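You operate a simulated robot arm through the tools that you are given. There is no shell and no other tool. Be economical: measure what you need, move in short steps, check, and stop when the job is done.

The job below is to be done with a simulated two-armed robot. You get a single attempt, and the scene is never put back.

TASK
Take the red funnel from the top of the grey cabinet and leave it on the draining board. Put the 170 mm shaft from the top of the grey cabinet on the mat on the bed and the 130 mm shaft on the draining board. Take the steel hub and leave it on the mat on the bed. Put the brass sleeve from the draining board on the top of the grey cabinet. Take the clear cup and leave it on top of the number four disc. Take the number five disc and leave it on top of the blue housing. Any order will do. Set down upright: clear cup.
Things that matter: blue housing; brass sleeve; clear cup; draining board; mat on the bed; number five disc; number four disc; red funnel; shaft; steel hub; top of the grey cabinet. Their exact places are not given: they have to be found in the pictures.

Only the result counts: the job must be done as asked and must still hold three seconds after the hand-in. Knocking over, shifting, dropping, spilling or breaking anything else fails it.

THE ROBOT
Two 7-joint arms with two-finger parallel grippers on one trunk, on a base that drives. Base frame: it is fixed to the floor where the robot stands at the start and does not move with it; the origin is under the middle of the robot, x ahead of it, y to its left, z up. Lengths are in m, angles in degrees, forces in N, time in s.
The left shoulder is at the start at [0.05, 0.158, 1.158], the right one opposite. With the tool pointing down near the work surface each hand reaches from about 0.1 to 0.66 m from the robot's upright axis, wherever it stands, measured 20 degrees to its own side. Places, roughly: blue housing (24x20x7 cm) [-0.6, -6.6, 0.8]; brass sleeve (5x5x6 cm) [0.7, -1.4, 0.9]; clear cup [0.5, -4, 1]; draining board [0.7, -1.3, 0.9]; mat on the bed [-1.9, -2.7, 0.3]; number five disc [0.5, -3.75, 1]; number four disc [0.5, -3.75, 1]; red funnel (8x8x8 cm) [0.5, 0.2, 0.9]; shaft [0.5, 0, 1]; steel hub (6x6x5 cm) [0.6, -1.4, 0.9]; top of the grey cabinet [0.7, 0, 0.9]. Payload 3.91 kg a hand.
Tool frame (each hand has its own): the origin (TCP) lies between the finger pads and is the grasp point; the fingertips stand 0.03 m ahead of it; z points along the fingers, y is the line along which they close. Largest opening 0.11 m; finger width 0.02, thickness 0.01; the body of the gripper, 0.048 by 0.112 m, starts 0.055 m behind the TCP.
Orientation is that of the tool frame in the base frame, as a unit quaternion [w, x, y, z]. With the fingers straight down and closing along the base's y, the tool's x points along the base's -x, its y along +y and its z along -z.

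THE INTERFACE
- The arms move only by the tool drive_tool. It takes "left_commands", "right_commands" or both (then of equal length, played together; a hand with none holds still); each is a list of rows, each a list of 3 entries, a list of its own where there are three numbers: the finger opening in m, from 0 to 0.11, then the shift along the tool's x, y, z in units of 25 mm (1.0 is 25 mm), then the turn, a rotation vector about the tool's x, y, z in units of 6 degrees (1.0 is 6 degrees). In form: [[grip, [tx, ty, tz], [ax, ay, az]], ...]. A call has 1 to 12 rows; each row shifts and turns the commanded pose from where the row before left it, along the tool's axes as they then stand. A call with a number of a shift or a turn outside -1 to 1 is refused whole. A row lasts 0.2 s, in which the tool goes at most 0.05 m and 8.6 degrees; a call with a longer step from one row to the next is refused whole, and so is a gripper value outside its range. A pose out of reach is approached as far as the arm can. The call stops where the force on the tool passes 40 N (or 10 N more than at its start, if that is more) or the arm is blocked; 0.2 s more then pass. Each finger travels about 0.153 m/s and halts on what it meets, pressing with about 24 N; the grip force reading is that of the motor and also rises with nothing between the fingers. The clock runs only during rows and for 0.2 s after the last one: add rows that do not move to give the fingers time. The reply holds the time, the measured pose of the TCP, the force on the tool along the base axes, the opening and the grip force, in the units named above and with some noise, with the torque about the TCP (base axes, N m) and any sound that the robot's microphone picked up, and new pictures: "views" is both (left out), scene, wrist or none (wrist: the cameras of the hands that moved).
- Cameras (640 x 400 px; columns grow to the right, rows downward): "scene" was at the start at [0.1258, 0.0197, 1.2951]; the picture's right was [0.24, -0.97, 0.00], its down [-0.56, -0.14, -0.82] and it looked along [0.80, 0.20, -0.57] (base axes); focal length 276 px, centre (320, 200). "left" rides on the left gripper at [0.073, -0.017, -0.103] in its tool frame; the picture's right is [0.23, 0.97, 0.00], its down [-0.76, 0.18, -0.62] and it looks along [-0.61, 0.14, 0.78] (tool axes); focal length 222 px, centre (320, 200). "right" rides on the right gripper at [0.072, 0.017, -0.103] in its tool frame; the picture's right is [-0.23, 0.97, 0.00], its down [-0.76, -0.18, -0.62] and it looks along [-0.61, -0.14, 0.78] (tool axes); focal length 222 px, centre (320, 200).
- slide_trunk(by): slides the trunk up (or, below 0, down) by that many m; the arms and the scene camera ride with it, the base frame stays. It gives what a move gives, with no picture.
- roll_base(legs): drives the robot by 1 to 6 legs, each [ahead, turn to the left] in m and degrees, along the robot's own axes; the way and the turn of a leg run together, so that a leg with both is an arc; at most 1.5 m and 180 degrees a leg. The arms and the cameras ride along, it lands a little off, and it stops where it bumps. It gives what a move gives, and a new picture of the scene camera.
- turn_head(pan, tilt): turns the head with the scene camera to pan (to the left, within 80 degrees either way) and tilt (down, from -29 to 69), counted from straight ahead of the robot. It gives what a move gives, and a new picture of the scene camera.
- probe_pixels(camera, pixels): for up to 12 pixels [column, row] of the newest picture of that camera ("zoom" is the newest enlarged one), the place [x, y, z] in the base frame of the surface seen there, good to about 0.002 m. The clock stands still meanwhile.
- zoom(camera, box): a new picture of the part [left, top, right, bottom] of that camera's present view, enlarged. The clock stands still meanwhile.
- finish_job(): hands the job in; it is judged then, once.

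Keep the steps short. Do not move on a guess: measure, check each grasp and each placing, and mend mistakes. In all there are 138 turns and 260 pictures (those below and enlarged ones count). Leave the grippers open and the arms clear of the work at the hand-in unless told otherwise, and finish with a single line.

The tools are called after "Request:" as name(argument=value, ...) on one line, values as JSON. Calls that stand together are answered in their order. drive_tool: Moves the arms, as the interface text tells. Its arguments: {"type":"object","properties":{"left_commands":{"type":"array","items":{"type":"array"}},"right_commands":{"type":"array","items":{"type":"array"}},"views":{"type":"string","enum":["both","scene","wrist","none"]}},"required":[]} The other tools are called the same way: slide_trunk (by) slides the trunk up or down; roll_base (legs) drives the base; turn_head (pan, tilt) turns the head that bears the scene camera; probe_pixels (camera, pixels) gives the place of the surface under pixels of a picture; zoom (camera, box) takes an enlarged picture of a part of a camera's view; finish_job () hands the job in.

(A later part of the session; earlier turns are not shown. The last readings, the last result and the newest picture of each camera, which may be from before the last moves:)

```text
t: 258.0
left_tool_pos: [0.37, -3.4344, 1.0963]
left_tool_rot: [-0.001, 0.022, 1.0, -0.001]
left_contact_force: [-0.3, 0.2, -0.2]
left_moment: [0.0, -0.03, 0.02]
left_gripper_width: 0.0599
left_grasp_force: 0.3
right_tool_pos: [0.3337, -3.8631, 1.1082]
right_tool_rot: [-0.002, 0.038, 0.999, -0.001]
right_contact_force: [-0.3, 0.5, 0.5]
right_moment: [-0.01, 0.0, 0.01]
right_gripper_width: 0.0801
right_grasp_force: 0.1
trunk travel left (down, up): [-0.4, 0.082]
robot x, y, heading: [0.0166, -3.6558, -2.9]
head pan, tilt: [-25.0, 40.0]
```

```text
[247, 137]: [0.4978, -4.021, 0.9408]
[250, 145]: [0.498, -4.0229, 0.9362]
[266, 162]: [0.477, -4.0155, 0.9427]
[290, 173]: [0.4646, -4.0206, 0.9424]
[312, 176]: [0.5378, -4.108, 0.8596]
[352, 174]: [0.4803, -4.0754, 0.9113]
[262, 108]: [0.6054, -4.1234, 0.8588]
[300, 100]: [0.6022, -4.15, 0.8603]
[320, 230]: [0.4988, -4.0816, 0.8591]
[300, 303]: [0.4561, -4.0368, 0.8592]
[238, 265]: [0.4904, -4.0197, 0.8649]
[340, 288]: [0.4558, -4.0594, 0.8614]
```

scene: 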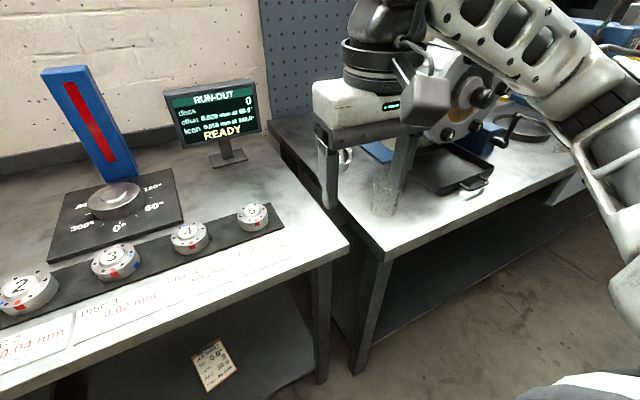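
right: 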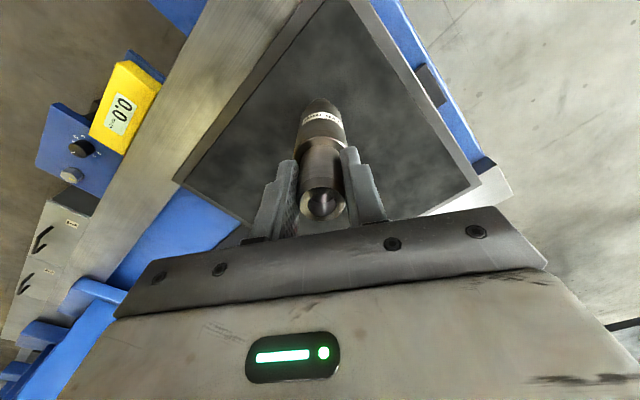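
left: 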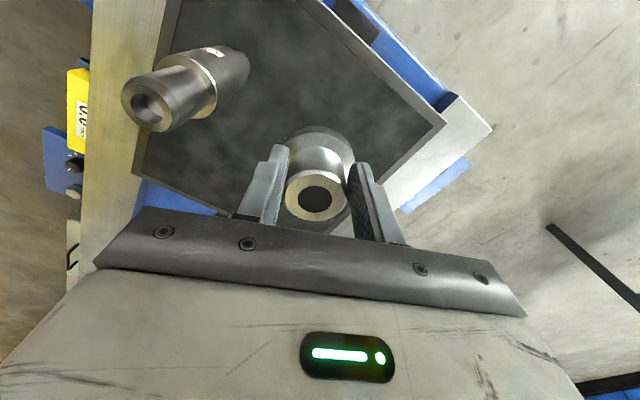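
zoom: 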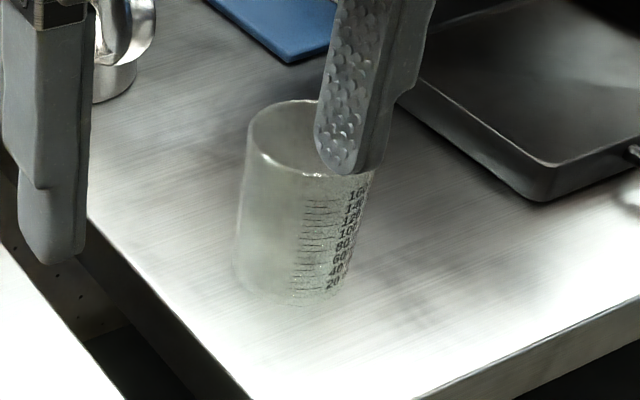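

The cup's centre is (0.483,−4.045), radius 0.029, rim at 0.943. I'll move the right hand above it.

Request:
drive_tool(right_commands=[[0.09, [-0.93, -0.97, 0], [0, 0, 0]], [0.09, [-0.93, -0.97, 0], [0, 0, 0]], [0.09, [-0.93, -0.97, 0], [0, 0, 0]], [0.09, [-0.93, -0.97, 0], [0, 0, 0]], [0.09, [-0.93, -0.97, 0], [0, 0, 0]], [0.09, [-0.93, -0.97, 0], [0, 0, 0]], [0.09, [-0.93, -0.97, 0], [0, 0, 0]], [0.09, [0, 0, 1], [0, 0, 0]], [0.09, [0, 0, 1], [0, 0, 0]], [0.09, [0, 0, 1], [0, 0, 0]], [0.09, [0, 0, 0], [0, 0, 0]]])

```text
t: 260.4
left_tool_pos: [0.3712, -3.4337, 1.0973]
left_tool_rot: [0.0, 0.022, 1.0, -0.001]
left_contact_force: [0.0, -0.5, -0.4]
left_moment: [0.02, 0.0, 0.03]
left_gripper_width: 0.0598
left_grasp_force: 0.1
right_tool_pos: [0.4834, -4.043, 1.0306]
right_tool_rot: [-0.003, 0.038, 0.999, 0.001]
right_contact_force: [-0.7, 0.4, 0.4]
right_moment: [0.02, 0.01, 0.0]
right_gripper_width: 0.09
right_grasp_force: 0.2
trunk travel left (down, up): [-0.4, 0.082]
robot x, y, heading: [0.0161, -3.6544, -2.8]
head pan, tilt: [-25.0, 40.0]
```

scene: 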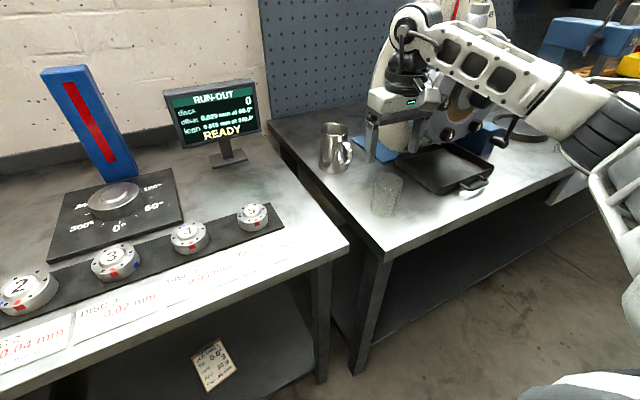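
right: 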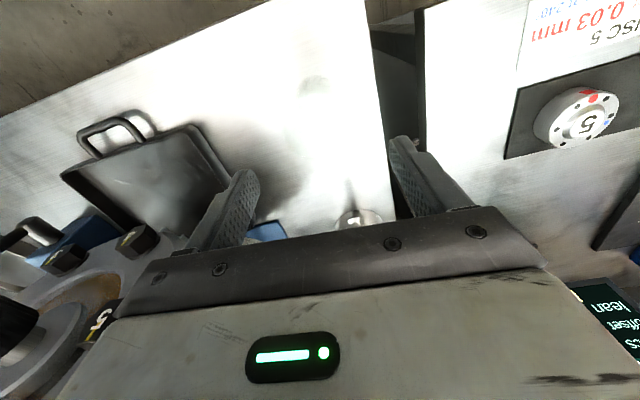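

I'll zoom the wrist view to verify the cup lies under the hand.

Request:
zoom(camera="right", box=[240, 40, 400, 180])

Request:
zoom(camera="scene", box=[340, 70, 460, 230])

```text
2.86 times, centred on (320, 110) of right
```

zoom: 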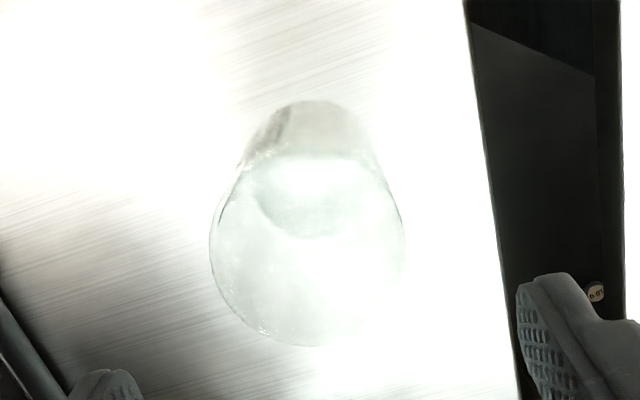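

```text
2.50 times, centred on (400, 150) of scene
```

zoom: 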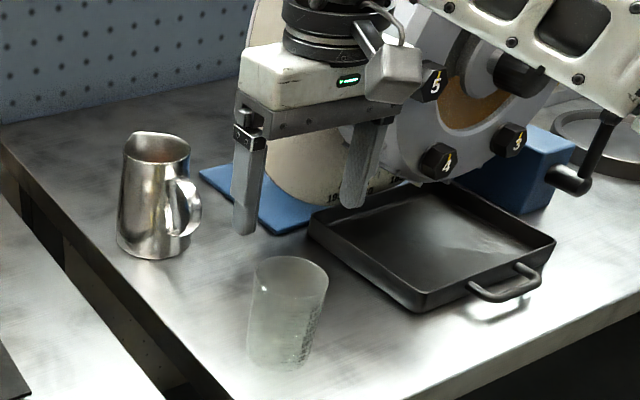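

The cup is centred to within 4 mm. I'll descend to z≈0.92 and close gently.

Request:
drive_tool(right_commands=[[0.09, [0, -0.15, 0.9], [0, 0, 0]], [0.09, [0, 0, 0.9], [0, 0, 0]], [0.09, [0, 0, 0.9], [0, 0, 0]], [0.09, [0, 0, 0.9], [0, 0, 0]], [0.09, [0, 0, 0.8], [0, 0, 0]], [0.09, [0, 0, 0], [0, 0, 0]], [0.07, [0, 0, 0], [0, 0, 0]], [0.058, [0, 0, 0], [0, 0, 0]], [0.05, [0, 0, 0], [0, 0, 0]], [0.05, [0, 0, 0], [0, 0, 0]]])

```text
t: 262.6
left_tool_pos: [0.3705, -3.4337, 1.0978]
left_tool_rot: [0.0, 0.023, 1.0, -0.002]
left_contact_force: [0.2, -0.2, -0.2]
left_moment: [0.0, 0.03, 0.05]
left_gripper_width: 0.06
left_grasp_force: 0.1
right_tool_pos: [0.4822, -4.0505, 0.9197]
right_tool_rot: [-0.002, 0.039, 0.999, 0.0]
right_contact_force: [0.2, 0.4, -0.4]
right_moment: [0.0, -0.04, 0.02]
right_gripper_width: 0.061
right_grasp_force: 23.8
trunk travel left (down, up): [-0.4, 0.082]
robot x, y, heading: [0.0199, -3.652, -3.2]
head pan, tilt: [-25.0, 40.0]
```

scene: 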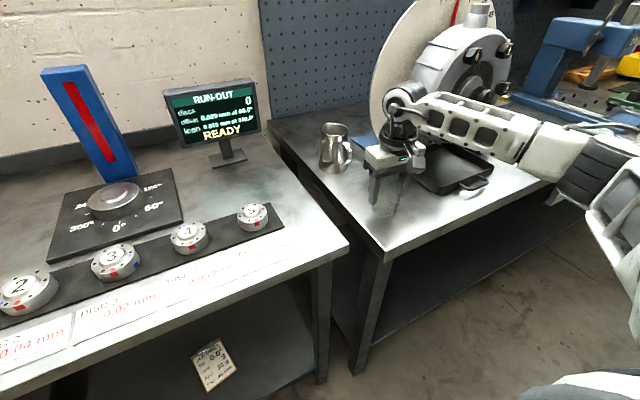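
right: 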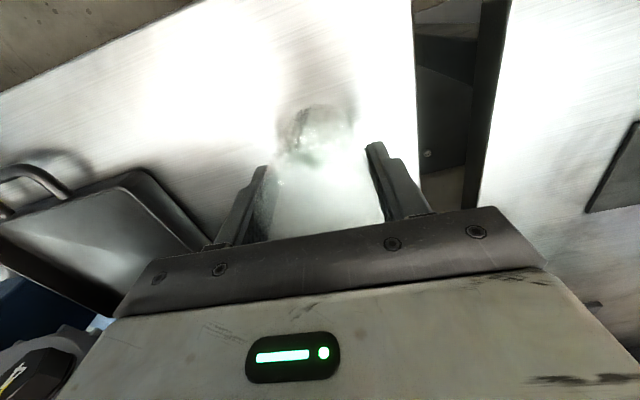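

The cup is gripped. I'll lift it straight up and pull it back over the table edge.

Request:
drive_tool(right_commands=[[0.05, [0, 0, -0.3], [0, 0, 0]], [0.05, [0, 0, -0.7], [0, 0, 0]], [0.05, [0, 0, -1], [0, 0, 0]], [0.05, [0, 0, -1], [0, 0, 0]], [0.05, [0, 0, -1], [0, 0, 0]], [0.05, [0, 0, -1], [0, 0, 0]], [0.05, [0, 0, -0.5], [0, 0, 0]], [0.05, [0.5, 0.6, 0], [0, 0, 0]], [0.05, [0.5, 0.9, 0], [0, 0, 0]], [0.05, [0.5, 0.9, 0], [0, 0, 0]], [0.05, [0.2, 0.9, 0], [0, 0, 0]], [0.05, [0, 0.9, 0], [0, 0, 0]]])

```text
t: 265.2
left_tool_pos: [0.3707, -3.4343, 1.0981]
left_tool_rot: [0.0, 0.022, 1.0, -0.002]
left_contact_force: [1.1, 0.5, 0.4]
left_moment: [0.05, 0.03, 0.02]
left_gripper_width: 0.06
left_grasp_force: 0.0
right_tool_pos: [0.4497, -3.9389, 1.0588]
right_tool_rot: [-0.003, 0.039, 0.999, 0.0]
right_contact_force: [-0.2, -0.3, -0.5]
right_moment: [0.0, 0.01, 0.03]
right_gripper_width: 0.061
right_grasp_force: 24.7
trunk travel left (down, up): [-0.4, 0.082]
robot x, y, heading: [0.016, -3.6519, -2.9]
head pan, tilt: [-25.0, 40.0]
```

scene: 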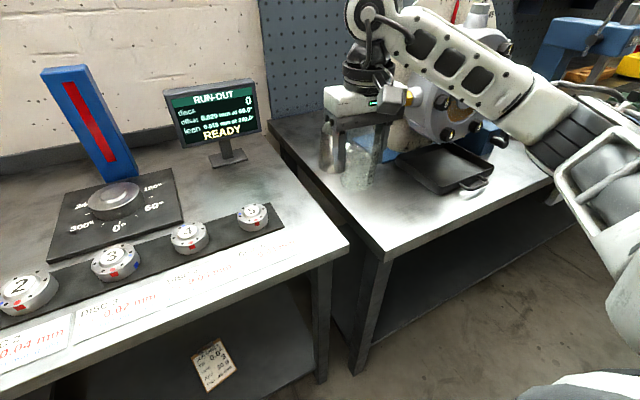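
right: 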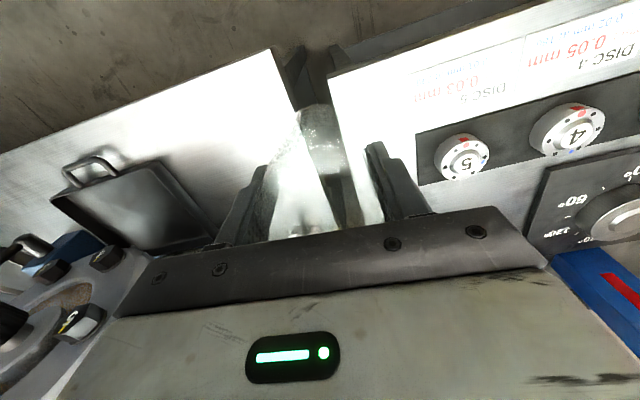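

The cup is held upright. I'll turn left 24° so the right hand faces disc 4.

Request:
roll_base(legs=[[0, 24]])

Request:
turn_head(pan=-25, tilt=42)

Request:
zoom(camera="scene", box=[180, 140, 420, 290])

```text
t: 266.8
left_tool_pos: [0.2519, -3.3105, 1.0973]
left_tool_rot: [0.001, -0.182, 0.983, -0.002]
left_contact_force: [0.2, 0.4, -0.1]
left_moment: [0.01, 0.02, -0.01]
left_gripper_width: 0.0599
left_grasp_force: 0.0
right_tool_pos: [0.5267, -3.7401, 1.0584]
right_tool_rot: [-0.002, -0.167, 0.986, -0.001]
right_contact_force: [0.0, 0.0, 0.2]
right_moment: [-0.03, 0.01, 0.04]
right_gripper_width: 0.0609
right_grasp_force: 24.1
trunk travel left (down, up): [-0.4, 0.082]
robot x, y, heading: [0.0164, -3.6583, 20.6]
head pan, tilt: [-25.0, 40.0]
```

scene: 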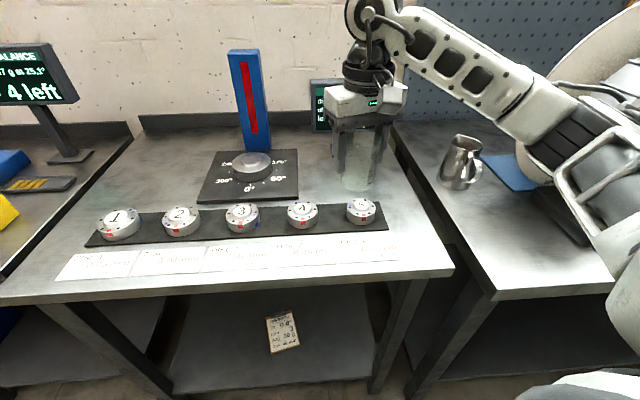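

```text
t: 267.4
left_tool_pos: [0.2531, -3.3105, 1.0977]
left_tool_rot: [0.0, -0.181, 0.983, -0.002]
left_contact_force: [0.2, 0.1, 0.4]
left_moment: [0.04, -0.03, -0.03]
left_gripper_width: 0.06
left_grasp_force: 0.0
right_tool_pos: [0.5266, -3.7427, 1.0576]
right_tool_rot: [-0.002, -0.167, 0.986, 0.0]
right_contact_force: [-0.3, -0.9, -0.3]
right_moment: [0.01, -0.01, 0.03]
right_gripper_width: 0.0607
right_grasp_force: 24.1
trunk travel left (down, up): [-0.4, 0.082]
robot x, y, heading: [0.0158, -3.6555, 20.7]
head pan, tilt: [-25.0, 42.0]
```

scene: 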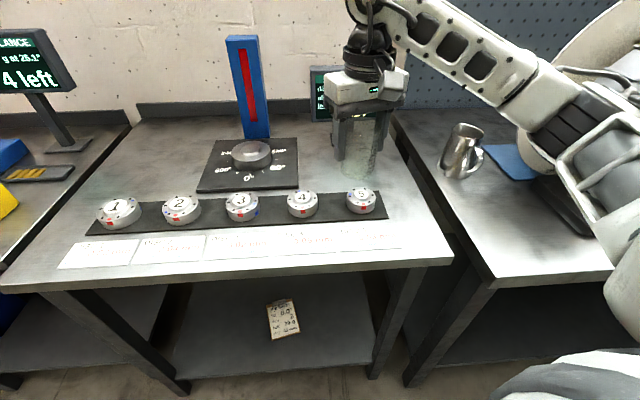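

```text
2.67 times, centred on (300, 215) of scene
```

zoom: 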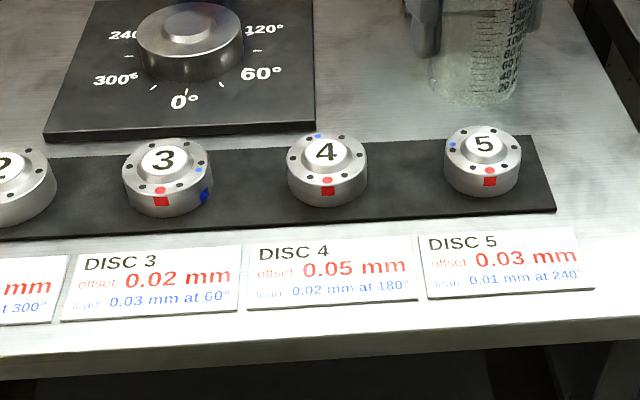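

Each disc has a raised numbered boss. I'll probe disc 4's and disc 5's bosses and rims precisely.

Request:
probe_pixels(camera="zoom", pixels=[[326, 152], [308, 153], [344, 153], [326, 141], [326, 163], [291, 160], [363, 160], [326, 200], [484, 144], [467, 146], [502, 146], [484, 192]])

```text
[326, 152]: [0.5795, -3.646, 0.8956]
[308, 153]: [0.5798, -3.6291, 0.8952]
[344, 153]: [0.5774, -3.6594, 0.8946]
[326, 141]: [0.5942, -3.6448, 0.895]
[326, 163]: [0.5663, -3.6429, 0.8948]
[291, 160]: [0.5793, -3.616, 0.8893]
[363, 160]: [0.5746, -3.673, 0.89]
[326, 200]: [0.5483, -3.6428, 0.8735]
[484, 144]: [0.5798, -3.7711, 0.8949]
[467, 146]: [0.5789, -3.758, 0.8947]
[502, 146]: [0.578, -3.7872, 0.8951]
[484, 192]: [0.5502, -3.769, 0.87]
```

Boss 4 is at (0.580,−3.645), top 0.895. Now I'll check where exactly the cup sits in the grip.

Request:
zoom(camera="scene", box=[320, 90, 410, 190])

Request:
zoom(camera="right", box=[230, 90, 410, 250])

```text
4.00 times, centred on (365, 140) of scene
```

zoom: 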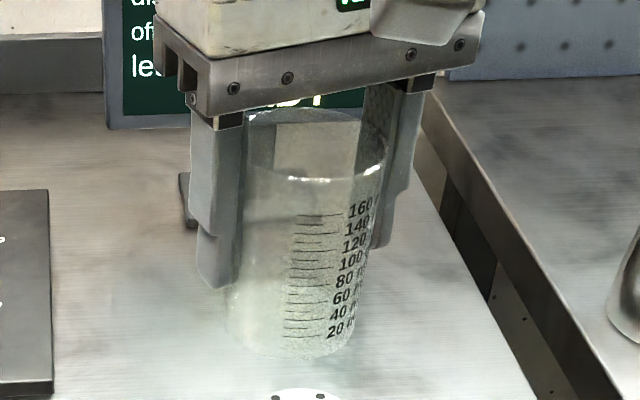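

```text
2.50 times, centred on (320, 170) of right
```

zoom: 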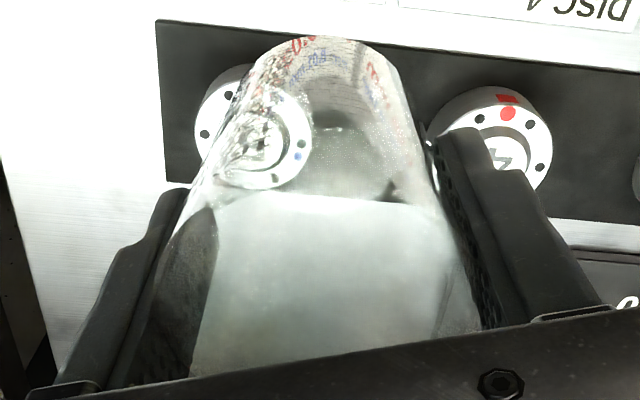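

Request:
zoom(camera="scene", box=[320, 90, 410, 190])

Request:
probe_pixels(camera="zoom", pixels=[[292, 180], [315, 182], [345, 177], [262, 168], [378, 165], [310, 245], [310, 305], [355, 208], [362, 250], [340, 300], [250, 120], [300, 108]])

```text
4.00 times, centred on (365, 140) of scene
```

zoom: 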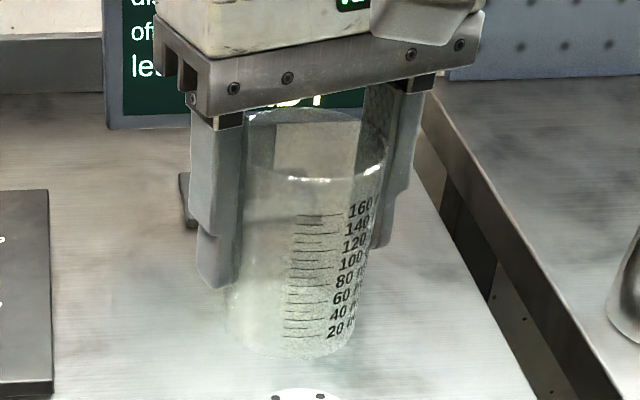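

```text
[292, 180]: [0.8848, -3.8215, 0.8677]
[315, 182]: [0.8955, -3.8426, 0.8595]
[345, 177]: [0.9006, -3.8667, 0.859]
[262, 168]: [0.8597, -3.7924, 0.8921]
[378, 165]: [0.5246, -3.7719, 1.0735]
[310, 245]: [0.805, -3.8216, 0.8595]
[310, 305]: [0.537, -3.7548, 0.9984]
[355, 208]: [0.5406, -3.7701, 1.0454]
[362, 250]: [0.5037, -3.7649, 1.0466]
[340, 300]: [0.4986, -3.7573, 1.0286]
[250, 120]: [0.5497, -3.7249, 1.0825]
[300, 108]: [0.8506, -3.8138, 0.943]
```

The cup is centred on the TCP within about 1 mm. I'll move it over boss 4.

Request:
drive_tool(right_commands=[[0.05, [-0.84, 0.753, 0], [0, 0, 0]], [0.05, [-0.84, 0.753, 0], [0, 0, 0]], [0.05, [-0.84, 0.753, 0], [0, 0, 0]], [0.05, [-0.84, 0.753, 0], [0, 0, 0]], [0.05, [0, 0, 0.9], [0, 0, 0]], [0.05, [0, 0, 0.9], [0, 0, 0]], [0.05, [0, 0, 0], [0, 0, 0]]], views="wrist")

```text
t: 269.0
left_tool_pos: [0.2528, -3.3097, 1.0969]
left_tool_rot: [0.0, -0.181, 0.983, -0.003]
left_contact_force: [0.1, 0.2, -0.5]
left_moment: [-0.01, -0.03, 0.0]
left_gripper_width: 0.06
left_grasp_force: 0.0
right_tool_pos: [0.5797, -3.6407, 1.0126]
right_tool_rot: [-0.002, -0.167, 0.986, 0.0]
right_contact_force: [-0.1, -0.7, 0.1]
right_moment: [-0.03, 0.03, 0.02]
right_gripper_width: 0.061
right_grasp_force: 23.9
trunk travel left (down, up): [-0.4, 0.082]
robot x, y, heading: [0.0149, -3.6535, 20.6]
head pan, tilt: [-25.0, 42.0]
```

right: 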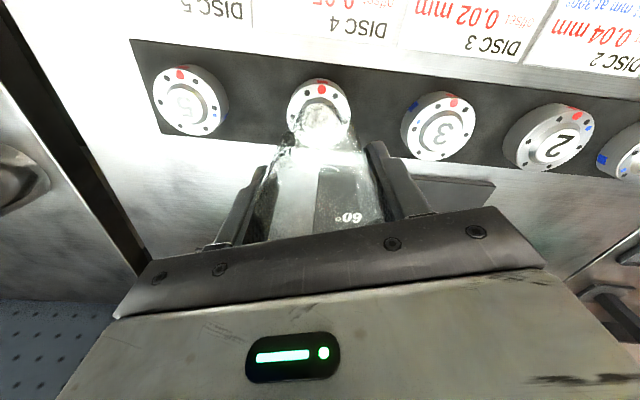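

Adjust −3 mm in y and go down to just above the boss.

Request:
drive_tool(right_commands=[[0.05, [0, -0.12, 0.7], [0, 0, 0]], [0.05, [0, 0, 0.7], [0, 0, 0]], [0.05, [0, 0, 0.5], [0, 0, 0]], [0.05, [0, 0, 0], [0, 0, 0]]])

Request:
zoom(camera="scene", box=[250, 130, 370, 230])

```text
t: 270.0
left_tool_pos: [0.2523, -3.3109, 1.0962]
left_tool_rot: [-0.001, -0.181, 0.983, -0.002]
left_contact_force: [0.4, -0.2, -0.5]
left_moment: [0.05, -0.01, 0.0]
left_gripper_width: 0.0599
left_grasp_force: 0.1
right_tool_pos: [0.5813, -3.645, 0.9653]
right_tool_rot: [-0.001, -0.167, 0.986, 0.0]
right_contact_force: [0.4, 0.0, -0.3]
right_moment: [0.0, 0.0, 0.03]
right_gripper_width: 0.0608
right_grasp_force: 24.4
trunk travel left (down, up): [-0.4, 0.082]
robot x, y, heading: [0.0169, -3.6539, 20.6]
head pan, tilt: [-25.0, 42.0]
```

scene: 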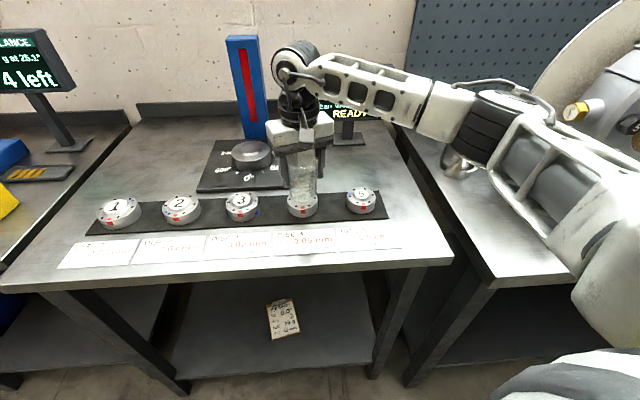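
right: 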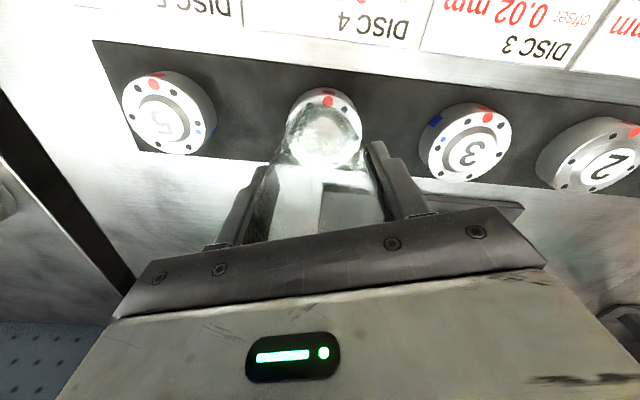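

```text
4.00 times, centred on (310, 180) of scene
```

zoom: 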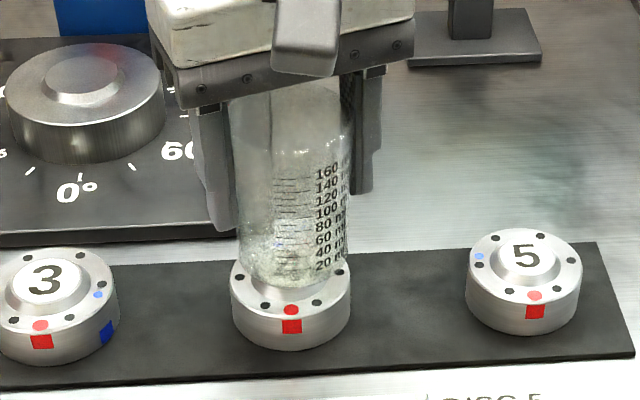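

Well centred. I'll lower in fine steps until contact.

Request:
drive_tool(right_commands=[[0.05, [0, 0, 0.16], [0, 0, 0]], [0.05, [0, 0, 0.12], [0, 0, 0]], [0.05, [0, 0, 0.06], [0, 0, 0]], [0.05, [0, 0, 0], [0, 0, 0]]], views="none")

```text
t: 271.0
left_tool_pos: [0.252, -3.3111, 1.0964]
left_tool_rot: [0.001, -0.181, 0.983, -0.002]
left_contact_force: [-0.3, 0.1, 0.1]
left_moment: [0.05, 0.0, 0.02]
left_gripper_width: 0.06
left_grasp_force: 0.0
right_tool_pos: [0.5816, -3.6459, 0.9581]
right_tool_rot: [-0.003, -0.167, 0.986, 0.0]
right_contact_force: [0.2, -0.1, -0.4]
right_moment: [-0.02, 0.0, 0.01]
right_gripper_width: 0.0608
right_grasp_force: 23.0
trunk travel left (down, up): [-0.4, 0.082]
robot x, y, heading: [0.0132, -3.657, 20.5]
head pan, tilt: [-25.0, 42.0]
```

Request:
drive_tool(right_commands=[[0.05, [0, 0, 0.08], [0, 0, 0]], [0.05, [0, 0, 0.06], [0, 0, 0]], [0.05, [0, 0, 0], [0, 0, 0]]], views="none")

```text
t: 271.8
left_tool_pos: [0.2522, -3.3116, 1.0977]
left_tool_rot: [0.0, -0.181, 0.983, -0.001]
left_contact_force: [0.6, -0.2, 0.0]
left_moment: [0.02, -0.02, 0.01]
left_gripper_width: 0.0601
left_grasp_force: 0.0
right_tool_pos: [0.5816, -3.647, 0.9551]
right_tool_rot: [-0.003, -0.167, 0.986, -0.001]
right_contact_force: [-1.2, -0.5, -1.1]
right_moment: [0.01, 0.0, -0.01]
right_gripper_width: 0.0607
right_grasp_force: 24.3
trunk travel left (down, up): [-0.4, 0.082]
robot x, y, heading: [0.0174, -3.6571, 20.6]
head pan, tilt: [-25.0, 42.0]
```

Request:
drive_tool(right_commands=[[0.05, [0, 0, 0.06], [0, 0, 0]], [0.05, [0, 0, 0.04], [0, 0, 0]], [0.05, [0, 0, 0], [0, 0, 0]]], views="wrist")

Request:
zoom(camera="scene", box=[265, 150, 345, 230])

```text
t: 272.6
left_tool_pos: [0.2518, -3.3116, 1.0972]
left_tool_rot: [0.001, -0.182, 0.983, -0.003]
left_contact_force: [0.7, 0.9, 0.1]
left_moment: [0.04, -0.01, -0.06]
left_gripper_width: 0.0598
left_grasp_force: 0.0
right_tool_pos: [0.581, -3.647, 0.9543]
right_tool_rot: [0.0, -0.166, 0.986, 0.001]
right_contact_force: [-0.1, -1.2, 15.2]
right_moment: [-0.18, 0.02, -0.02]
right_gripper_width: 0.0609
right_grasp_force: 24.0
trunk travel left (down, up): [-0.4, 0.082]
robot x, y, heading: [0.0129, -3.6589, 20.7]
head pan, tilt: [-25.0, 42.0]
```

right: 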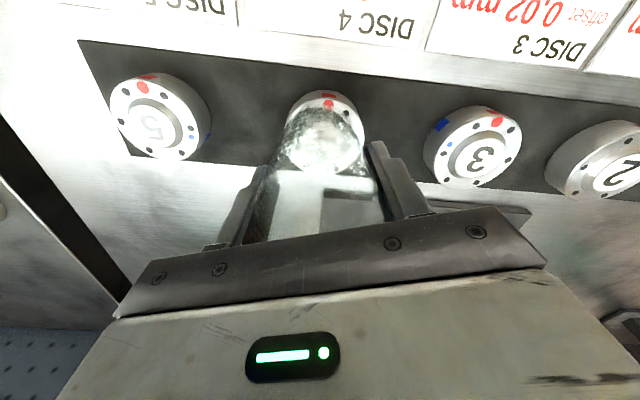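

```text
5.00 times, centred on (305, 190) of scene
```

zoom: 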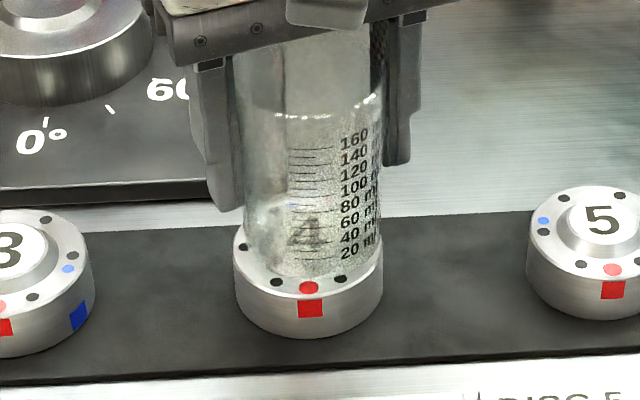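

Contact (15 N). I'll ease 1 mm, open evenly, and rise straight.

Request:
drive_tool(right_commands=[[0.05, [0, 0, -0.04], [0, 0, 0]], [0.064, [0, 0, 0], [0, 0, 0]], [0.075, [0, 0, 0], [0, 0, 0]], [0.09, [0, 0, 0], [0, 0, 0]], [0.09, [0, 0, 0], [0, 0, 0]], [0.09, [0, 0, -0.6], [0, 0, 0]], [0.09, [0, 0, -1], [0, 0, 0]], [0.09, [0, 0, -1], [0, 0, 0]], [0.09, [0, 0, -1], [0, 0, 0]], [0.09, [0, 0, -0.8], [0, 0, 0]]])

Request:
zoom(camera="scene", box=[265, 150, 385, 230])

```text
t: 274.8
left_tool_pos: [0.2526, -3.3115, 1.0963]
left_tool_rot: [-0.001, -0.181, 0.983, -0.001]
left_contact_force: [-0.3, 0.5, -0.5]
left_moment: [0.0, 0.0, 0.03]
left_gripper_width: 0.06
left_grasp_force: 0.1
right_tool_pos: [0.5829, -3.6454, 1.0625]
right_tool_rot: [-0.002, -0.167, 0.986, -0.001]
right_contact_force: [0.0, 0.4, -0.3]
right_moment: [0.0, -0.03, 0.02]
right_gripper_width: 0.0901
right_grasp_force: 0.0
trunk travel left (down, up): [-0.4, 0.082]
robot x, y, heading: [0.0149, -3.6551, 20.6]
head pan, tilt: [-25.0, 42.0]
```

scene: 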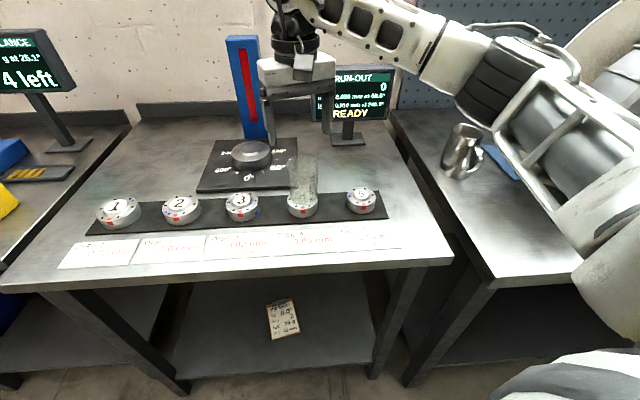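
right: 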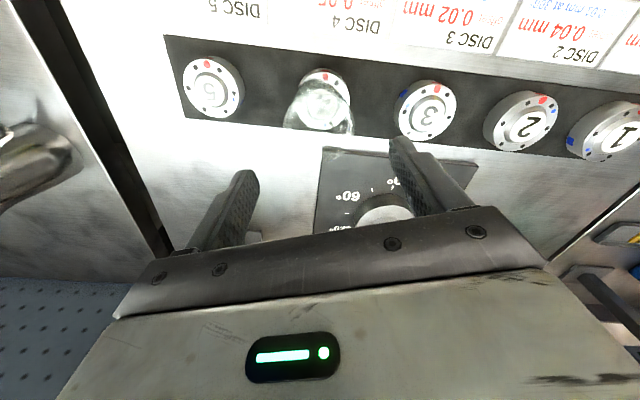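

```text
5.00 times, centred on (325, 190) of scene
```

zoom: 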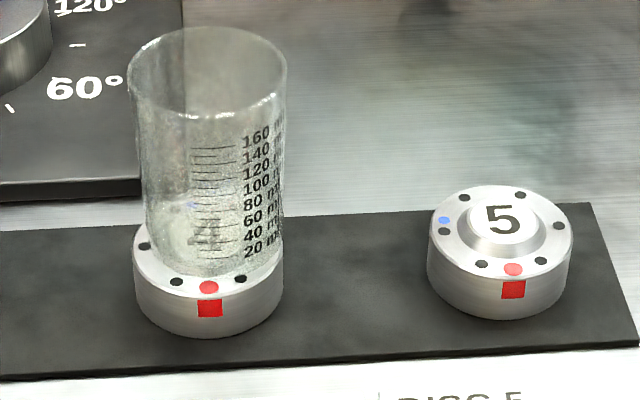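

The cup stands upright on disc 4. Next I'll move the right hand over disc 5 at (0.580,−3.772).

Request:
drive_tool(right_commands=[[0.09, [0.357, -0.952, 0], [0, 0, 0]], [0.09, [0.357, -0.952, 0], [0, 0, 0]], [0.09, [0.357, -0.952, 0], [0, 0, 0]], [0.09, [0.357, -0.952, 0], [0, 0, 0]], [0.09, [0.357, -0.952, 0], [0, 0, 0]], [0.09, [0, 0, 1], [0, 0, 0]], [0.09, [0, 0, 1], [0, 0, 0]], [0.09, [0, 0, 1], [0, 0, 0]], [0.09, [0, 0, 1], [0, 0, 0]], [0.09, [0, 0, 0], [0, 0, 0]]])

```text
t: 277.0
left_tool_pos: [0.2528, -3.3118, 1.0981]
left_tool_rot: [0.001, -0.182, 0.983, -0.002]
left_contact_force: [0.1, -1.5, -0.3]
left_moment: [-0.01, 0.01, 0.01]
left_gripper_width: 0.06
left_grasp_force: 0.0
right_tool_pos: [0.5781, -3.7712, 0.9632]
right_tool_rot: [-0.002, -0.167, 0.986, 0.0]
right_contact_force: [0.4, -0.1, 0.4]
right_moment: [0.01, 0.02, 0.04]
right_gripper_width: 0.0898
right_grasp_force: 0.1
trunk travel left (down, up): [-0.4, 0.082]
robot x, y, heading: [0.0144, -3.6572, 20.4]
head pan, tilt: [-25.0, 42.0]
```

scene: 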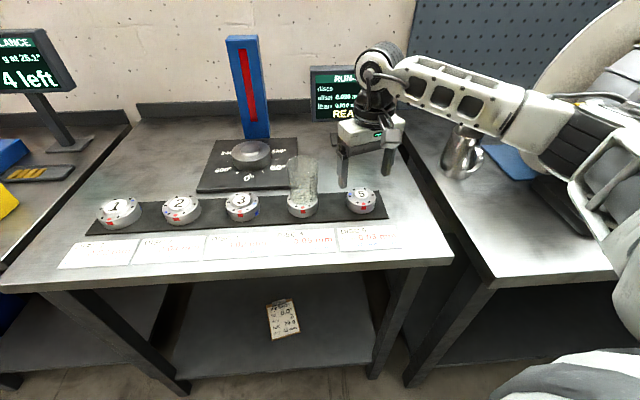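
right: 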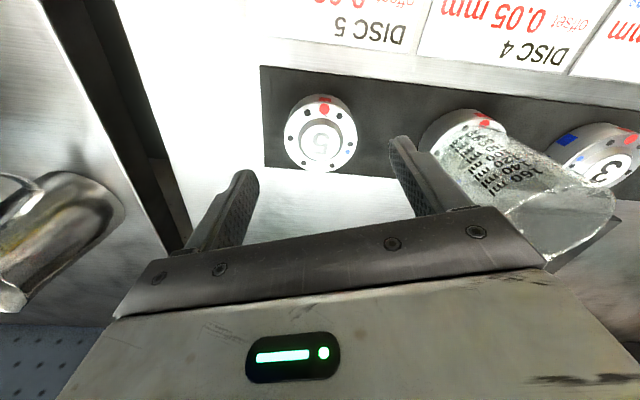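

Centred. I'll descend to 0.900 and close.

Request:
drive_tool(right_commands=[[0.085, [0, 0, 0.9], [0, 0, 0]], [0.085, [0, 0, 0.9], [0, 0, 0]], [0.085, [0, 0, 0.7], [0, 0, 0]], [0.085, [0, 0, 0], [0, 0, 0]], [0.07, [0, 0, 0], [0, 0, 0]], [0.058, [0, 0, 0], [0, 0, 0]], [0.045, [0, 0, 0], [0, 0, 0]], [0.045, [0, 0, 0], [0, 0, 0]]], views="wrist")

```text
t: 278.8
left_tool_pos: [0.253, -3.3094, 1.0967]
left_tool_rot: [0.0, -0.181, 0.984, -0.001]
left_contact_force: [-0.7, -0.3, 0.3]
left_moment: [0.01, 0.0, -0.01]
left_gripper_width: 0.06
left_grasp_force: 0.1
right_tool_pos: [0.579, -3.7734, 0.901]
right_tool_rot: [-0.002, -0.167, 0.986, -0.001]
right_contact_force: [0.1, -0.4, -1.0]
right_moment: [-0.03, 0.03, 0.0]
right_gripper_width: 0.061
right_grasp_force: 24.0
trunk travel left (down, up): [-0.4, 0.082]
robot x, y, heading: [0.0144, -3.6547, 20.8]
head pan, tilt: [-25.0, 42.0]
```

right: 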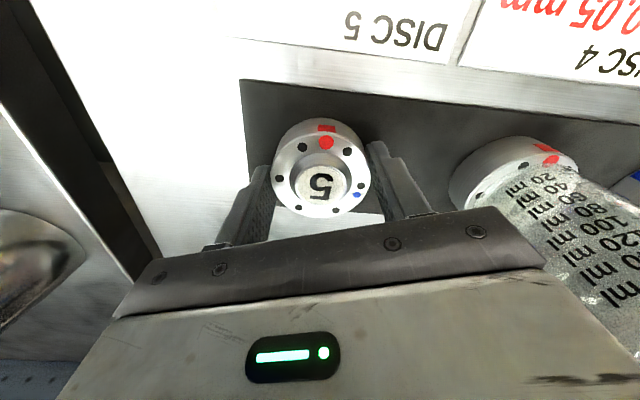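

Disc 5 is gripped. I'll lift straight up, then retract.

Request:
drive_tool(right_commands=[[0.045, [0, 0, -0.3], [0, 0, 0]], [0.045, [0, 0, -0.7], [0, 0, 0]], [0.045, [0, 0, -1], [0, 0, 0]], [0.045, [0, 0, -1], [0, 0, 0]], [0.045, [0, 0, -1], [0, 0, 0]], [0.045, [0, 0, -1], [0, 0, 0]], [0.045, [0, 0, -1], [0, 0, 0]], [0.045, [0.5, 0, -0.8], [0, 0, 0]], [0.045, [1, 0, 0], [0, 0, 0]], [0.045, [1, 0, 0], [0, 0, 0]], [0.045, [1, 0, 0], [0, 0, 0]], [0.045, [1, 0, 0], [0, 0, 0]]])

```text
t: 281.4
left_tool_pos: [0.2529, -3.3105, 1.0975]
left_tool_rot: [0.0, -0.182, 0.983, -0.001]
left_contact_force: [-0.3, 0.1, -0.3]
left_moment: [0.03, -0.02, 0.0]
left_gripper_width: 0.0597
left_grasp_force: 0.1
right_tool_pos: [0.4727, -3.8097, 1.0677]
right_tool_rot: [-0.003, -0.166, 0.986, 0.0]
right_contact_force: [0.1, -1.3, -2.2]
right_moment: [-0.01, 0.01, -0.04]
right_gripper_width: 0.061
right_grasp_force: 24.2
trunk travel left (down, up): [-0.4, 0.082]
robot x, y, heading: [0.0166, -3.6493, 20.5]
head pan, tilt: [-25.0, 42.0]
```

scene: 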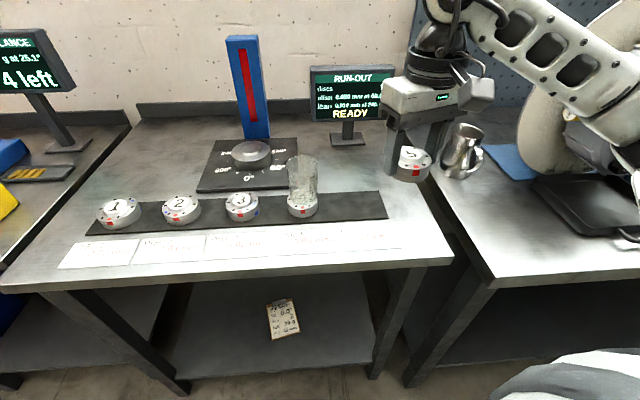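
right: 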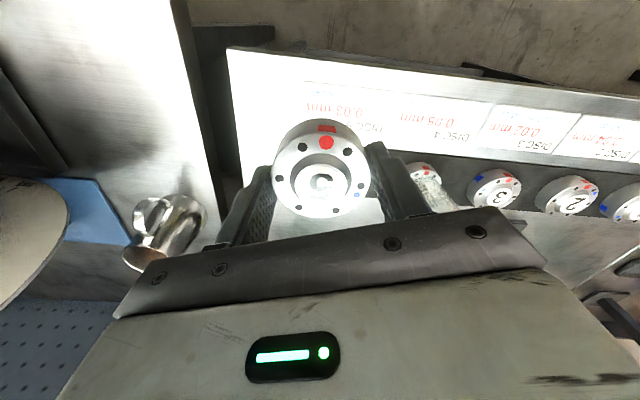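

Disc 5 is in hand. I'll back off, face −y and drive toward the far bench.

Request:
roll_base(legs=[[0, -20.5], [-0.4, 0], [0, -90], [1.2, 0]])

Request:
turn_head(pan=-5, tilt=20)

```text
t: 294.5
left_tool_pos: [-0.1613, -5.1829, 1.0983]
left_tool_rot: [-0.002, 0.711, 0.704, -0.002]
left_contact_force: [0.5, -0.2, -0.1]
left_moment: [0.02, 0.0, 0.01]
left_gripper_width: 0.0599
left_grasp_force: 0.0
right_tool_pos: [-0.706, -5.2053, 1.0677]
right_tool_rot: [-0.002, 0.722, 0.692, 0.002]
right_contact_force: [0.8, 0.1, -1.2]
right_moment: [-0.02, -0.01, 0.03]
right_gripper_width: 0.0613
right_grasp_force: 24.0
trunk travel left (down, up): [-0.4, 0.082]
robot x, y, heading: [-0.3926, -4.8361, -90.9]
head pan, tilt: [-25.0, 42.0]
```

scene: 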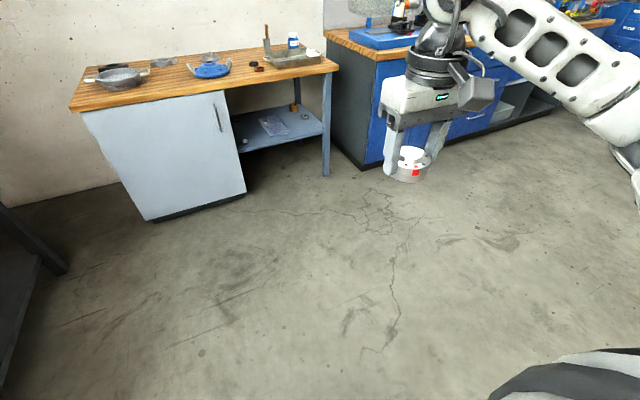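

```text
t: 295.3
left_tool_pos: [-0.1607, -5.1825, 1.0967]
left_tool_rot: [-0.002, 0.711, 0.704, -0.001]
left_contact_force: [0.1, 0.4, 0.2]
left_moment: [0.01, -0.03, 0.01]
left_gripper_width: 0.06
left_grasp_force: 0.0
right_tool_pos: [-0.7064, -5.2049, 1.067]
right_tool_rot: [-0.002, 0.722, 0.692, 0.002]
right_contact_force: [-0.7, -0.5, -2.7]
right_moment: [0.01, -0.02, -0.02]
right_gripper_width: 0.0611
right_grasp_force: 23.7
trunk travel left (down, up): [-0.4, 0.082]
robot x, y, heading: [-0.3943, -4.8364, -91.0]
head pan, tilt: [-5.0, 20.0]
```

scene: 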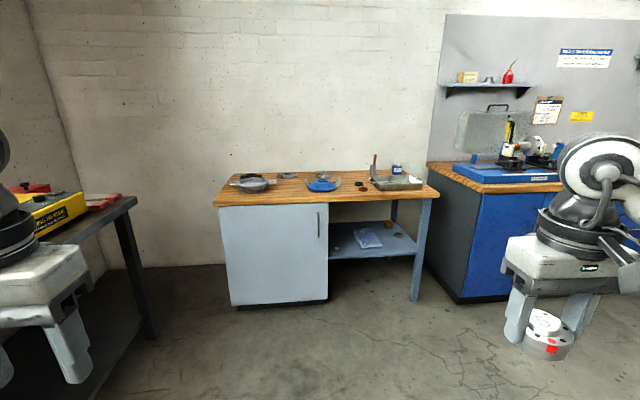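

The wood bench has a blue part at (322,184), presumably the blue housing. Zoom and probe.

Request:
zoom(camera="scene", box=[210, 140, 450, 220])

Request:
probe_pixels(camera="scene", pixels=[[322, 184], [322, 178], [308, 186], [337, 186], [322, 190], [253, 182], [330, 201], [220, 205], [437, 194], [300, 178], [345, 190]])

```text
2.67 times, centred on (330, 180) of scene
```

zoom: 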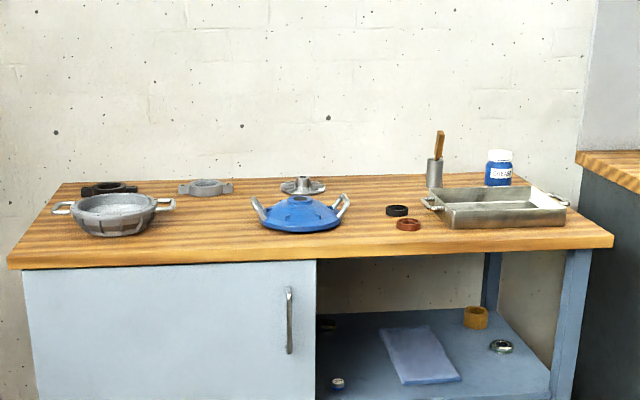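

```text
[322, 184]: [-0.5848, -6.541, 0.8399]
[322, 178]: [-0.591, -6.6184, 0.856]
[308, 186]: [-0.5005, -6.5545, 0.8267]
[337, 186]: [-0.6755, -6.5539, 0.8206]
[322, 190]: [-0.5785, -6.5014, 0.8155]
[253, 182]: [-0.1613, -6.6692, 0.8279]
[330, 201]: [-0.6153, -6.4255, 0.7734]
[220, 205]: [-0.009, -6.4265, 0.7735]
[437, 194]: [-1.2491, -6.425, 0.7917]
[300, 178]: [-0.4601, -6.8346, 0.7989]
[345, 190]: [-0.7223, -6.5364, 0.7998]
```

The blue housing is a dome (top z≈0.857, centre about (−0.59,−6.6)) on the bench at 0.80. I'll drive up and look from above.

Request:
roll_base(legs=[[0, 1], [1.17, 0]])

Request:
turn_head(pan=-18, tilt=45)

Request:
zoom(camera="scene", box=[220, 80, 440, 280])

```text
t: 301.5
left_tool_pos: [-0.152, -6.3212, 1.0975]
left_tool_rot: [-0.002, 0.705, 0.71, -0.001]
left_contact_force: [0.3, 0.4, -0.4]
left_moment: [-0.02, -0.02, 0.0]
left_gripper_width: 0.0601
left_grasp_force: 0.0
right_tool_pos: [-0.6966, -6.3544, 1.0669]
right_tool_rot: [-0.001, 0.715, 0.699, 0.001]
right_contact_force: [-0.6, 1.0, -1.6]
right_moment: [0.02, 0.02, -0.01]
right_gripper_width: 0.0612
right_grasp_force: 24.1
trunk travel left (down, up): [-0.4, 0.082]
robot x, y, heading: [-0.3923, -5.9823, -89.6]
head pan, tilt: [-5.0, 20.0]
```

scene: 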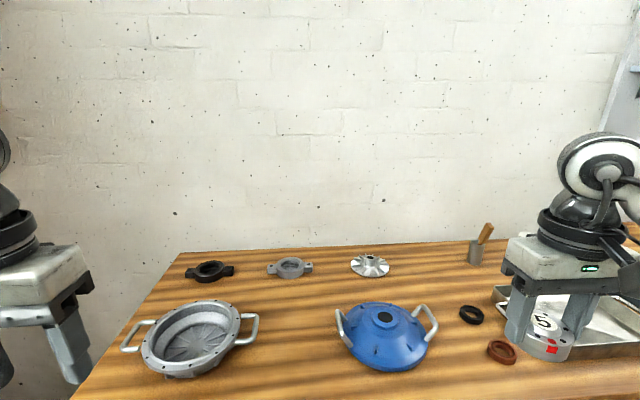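

```text
t: 302.4
left_tool_pos: [-0.1532, -6.3209, 1.097]
left_tool_rot: [-0.002, 0.704, 0.71, -0.002]
left_contact_force: [0.0, 1.1, 0.4]
left_moment: [0.01, 0.0, -0.02]
left_gripper_width: 0.0601
left_grasp_force: 0.1
right_tool_pos: [-0.6968, -6.3545, 1.068]
right_tool_rot: [-0.002, 0.715, 0.699, 0.002]
right_contact_force: [-0.3, 0.0, -2.2]
right_moment: [0.03, 0.0, -0.02]
right_gripper_width: 0.0611
right_grasp_force: 24.3
trunk travel left (down, up): [-0.4, 0.082]
robot x, y, heading: [-0.3915, -5.9784, -90.0]
head pan, tilt: [-18.0, 45.0]
```

scene: 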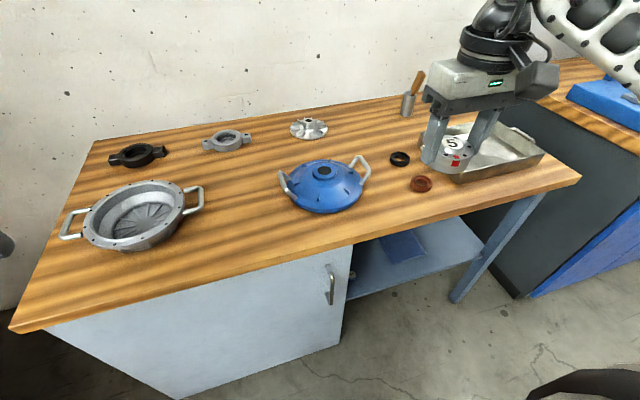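

```text
2.00 times, centred on (330, 180) of scene
```

zoom: 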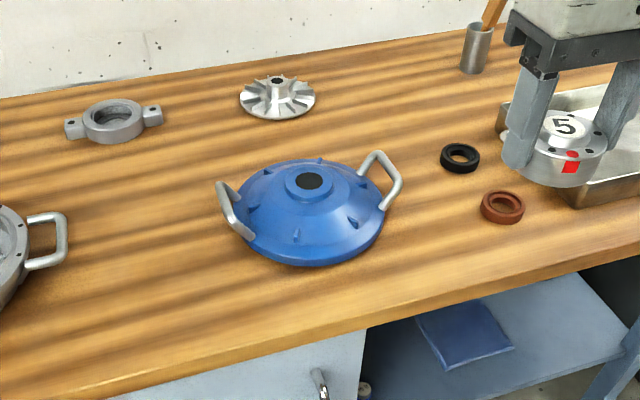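

The housing has a flat central boss at zoom (311,182), a good seat for the disc. I'll probe it.

Request:
probe_pixels(camera="zoom", pixels=[[311, 181], [291, 183], [331, 183], [311, 170], [311, 195], [311, 199], [285, 186], [337, 184], [296, 173], [326, 173]])

```text
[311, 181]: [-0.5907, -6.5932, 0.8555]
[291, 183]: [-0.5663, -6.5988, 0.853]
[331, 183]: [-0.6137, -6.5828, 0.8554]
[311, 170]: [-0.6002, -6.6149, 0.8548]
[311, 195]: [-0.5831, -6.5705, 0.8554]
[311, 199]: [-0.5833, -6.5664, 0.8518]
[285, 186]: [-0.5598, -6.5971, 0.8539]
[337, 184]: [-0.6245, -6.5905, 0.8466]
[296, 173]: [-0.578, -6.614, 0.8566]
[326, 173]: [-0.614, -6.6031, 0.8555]
```

The boss centre is (−0.591,−6.592), top 0.8555. I'll drive 0.1 m closer first.

Request:
roll_base(legs=[[0.1, 0]])

```text
t: 303.5
left_tool_pos: [-0.152, -6.4238, 1.0971]
left_tool_rot: [-0.001, 0.705, 0.709, -0.001]
left_contact_force: [-0.9, 0.7, 0.2]
left_moment: [0.01, 0.0, 0.0]
left_gripper_width: 0.0601
left_grasp_force: 0.0
right_tool_pos: [-0.6969, -6.4544, 1.0674]
right_tool_rot: [-0.002, 0.715, 0.699, 0.002]
right_contact_force: [-0.2, -0.5, -2.1]
right_moment: [-0.04, -0.01, -0.04]
right_gripper_width: 0.061
right_grasp_force: 24.2
trunk travel left (down, up): [-0.4, 0.082]
robot x, y, heading: [-0.3947, -6.0805, -89.8]
head pan, tilt: [-18.0, 45.0]
```

scene: 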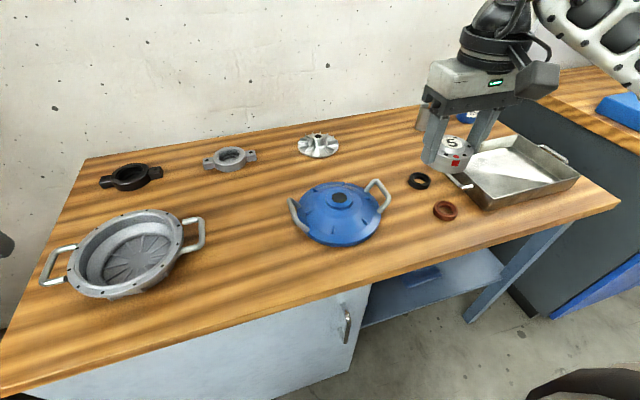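

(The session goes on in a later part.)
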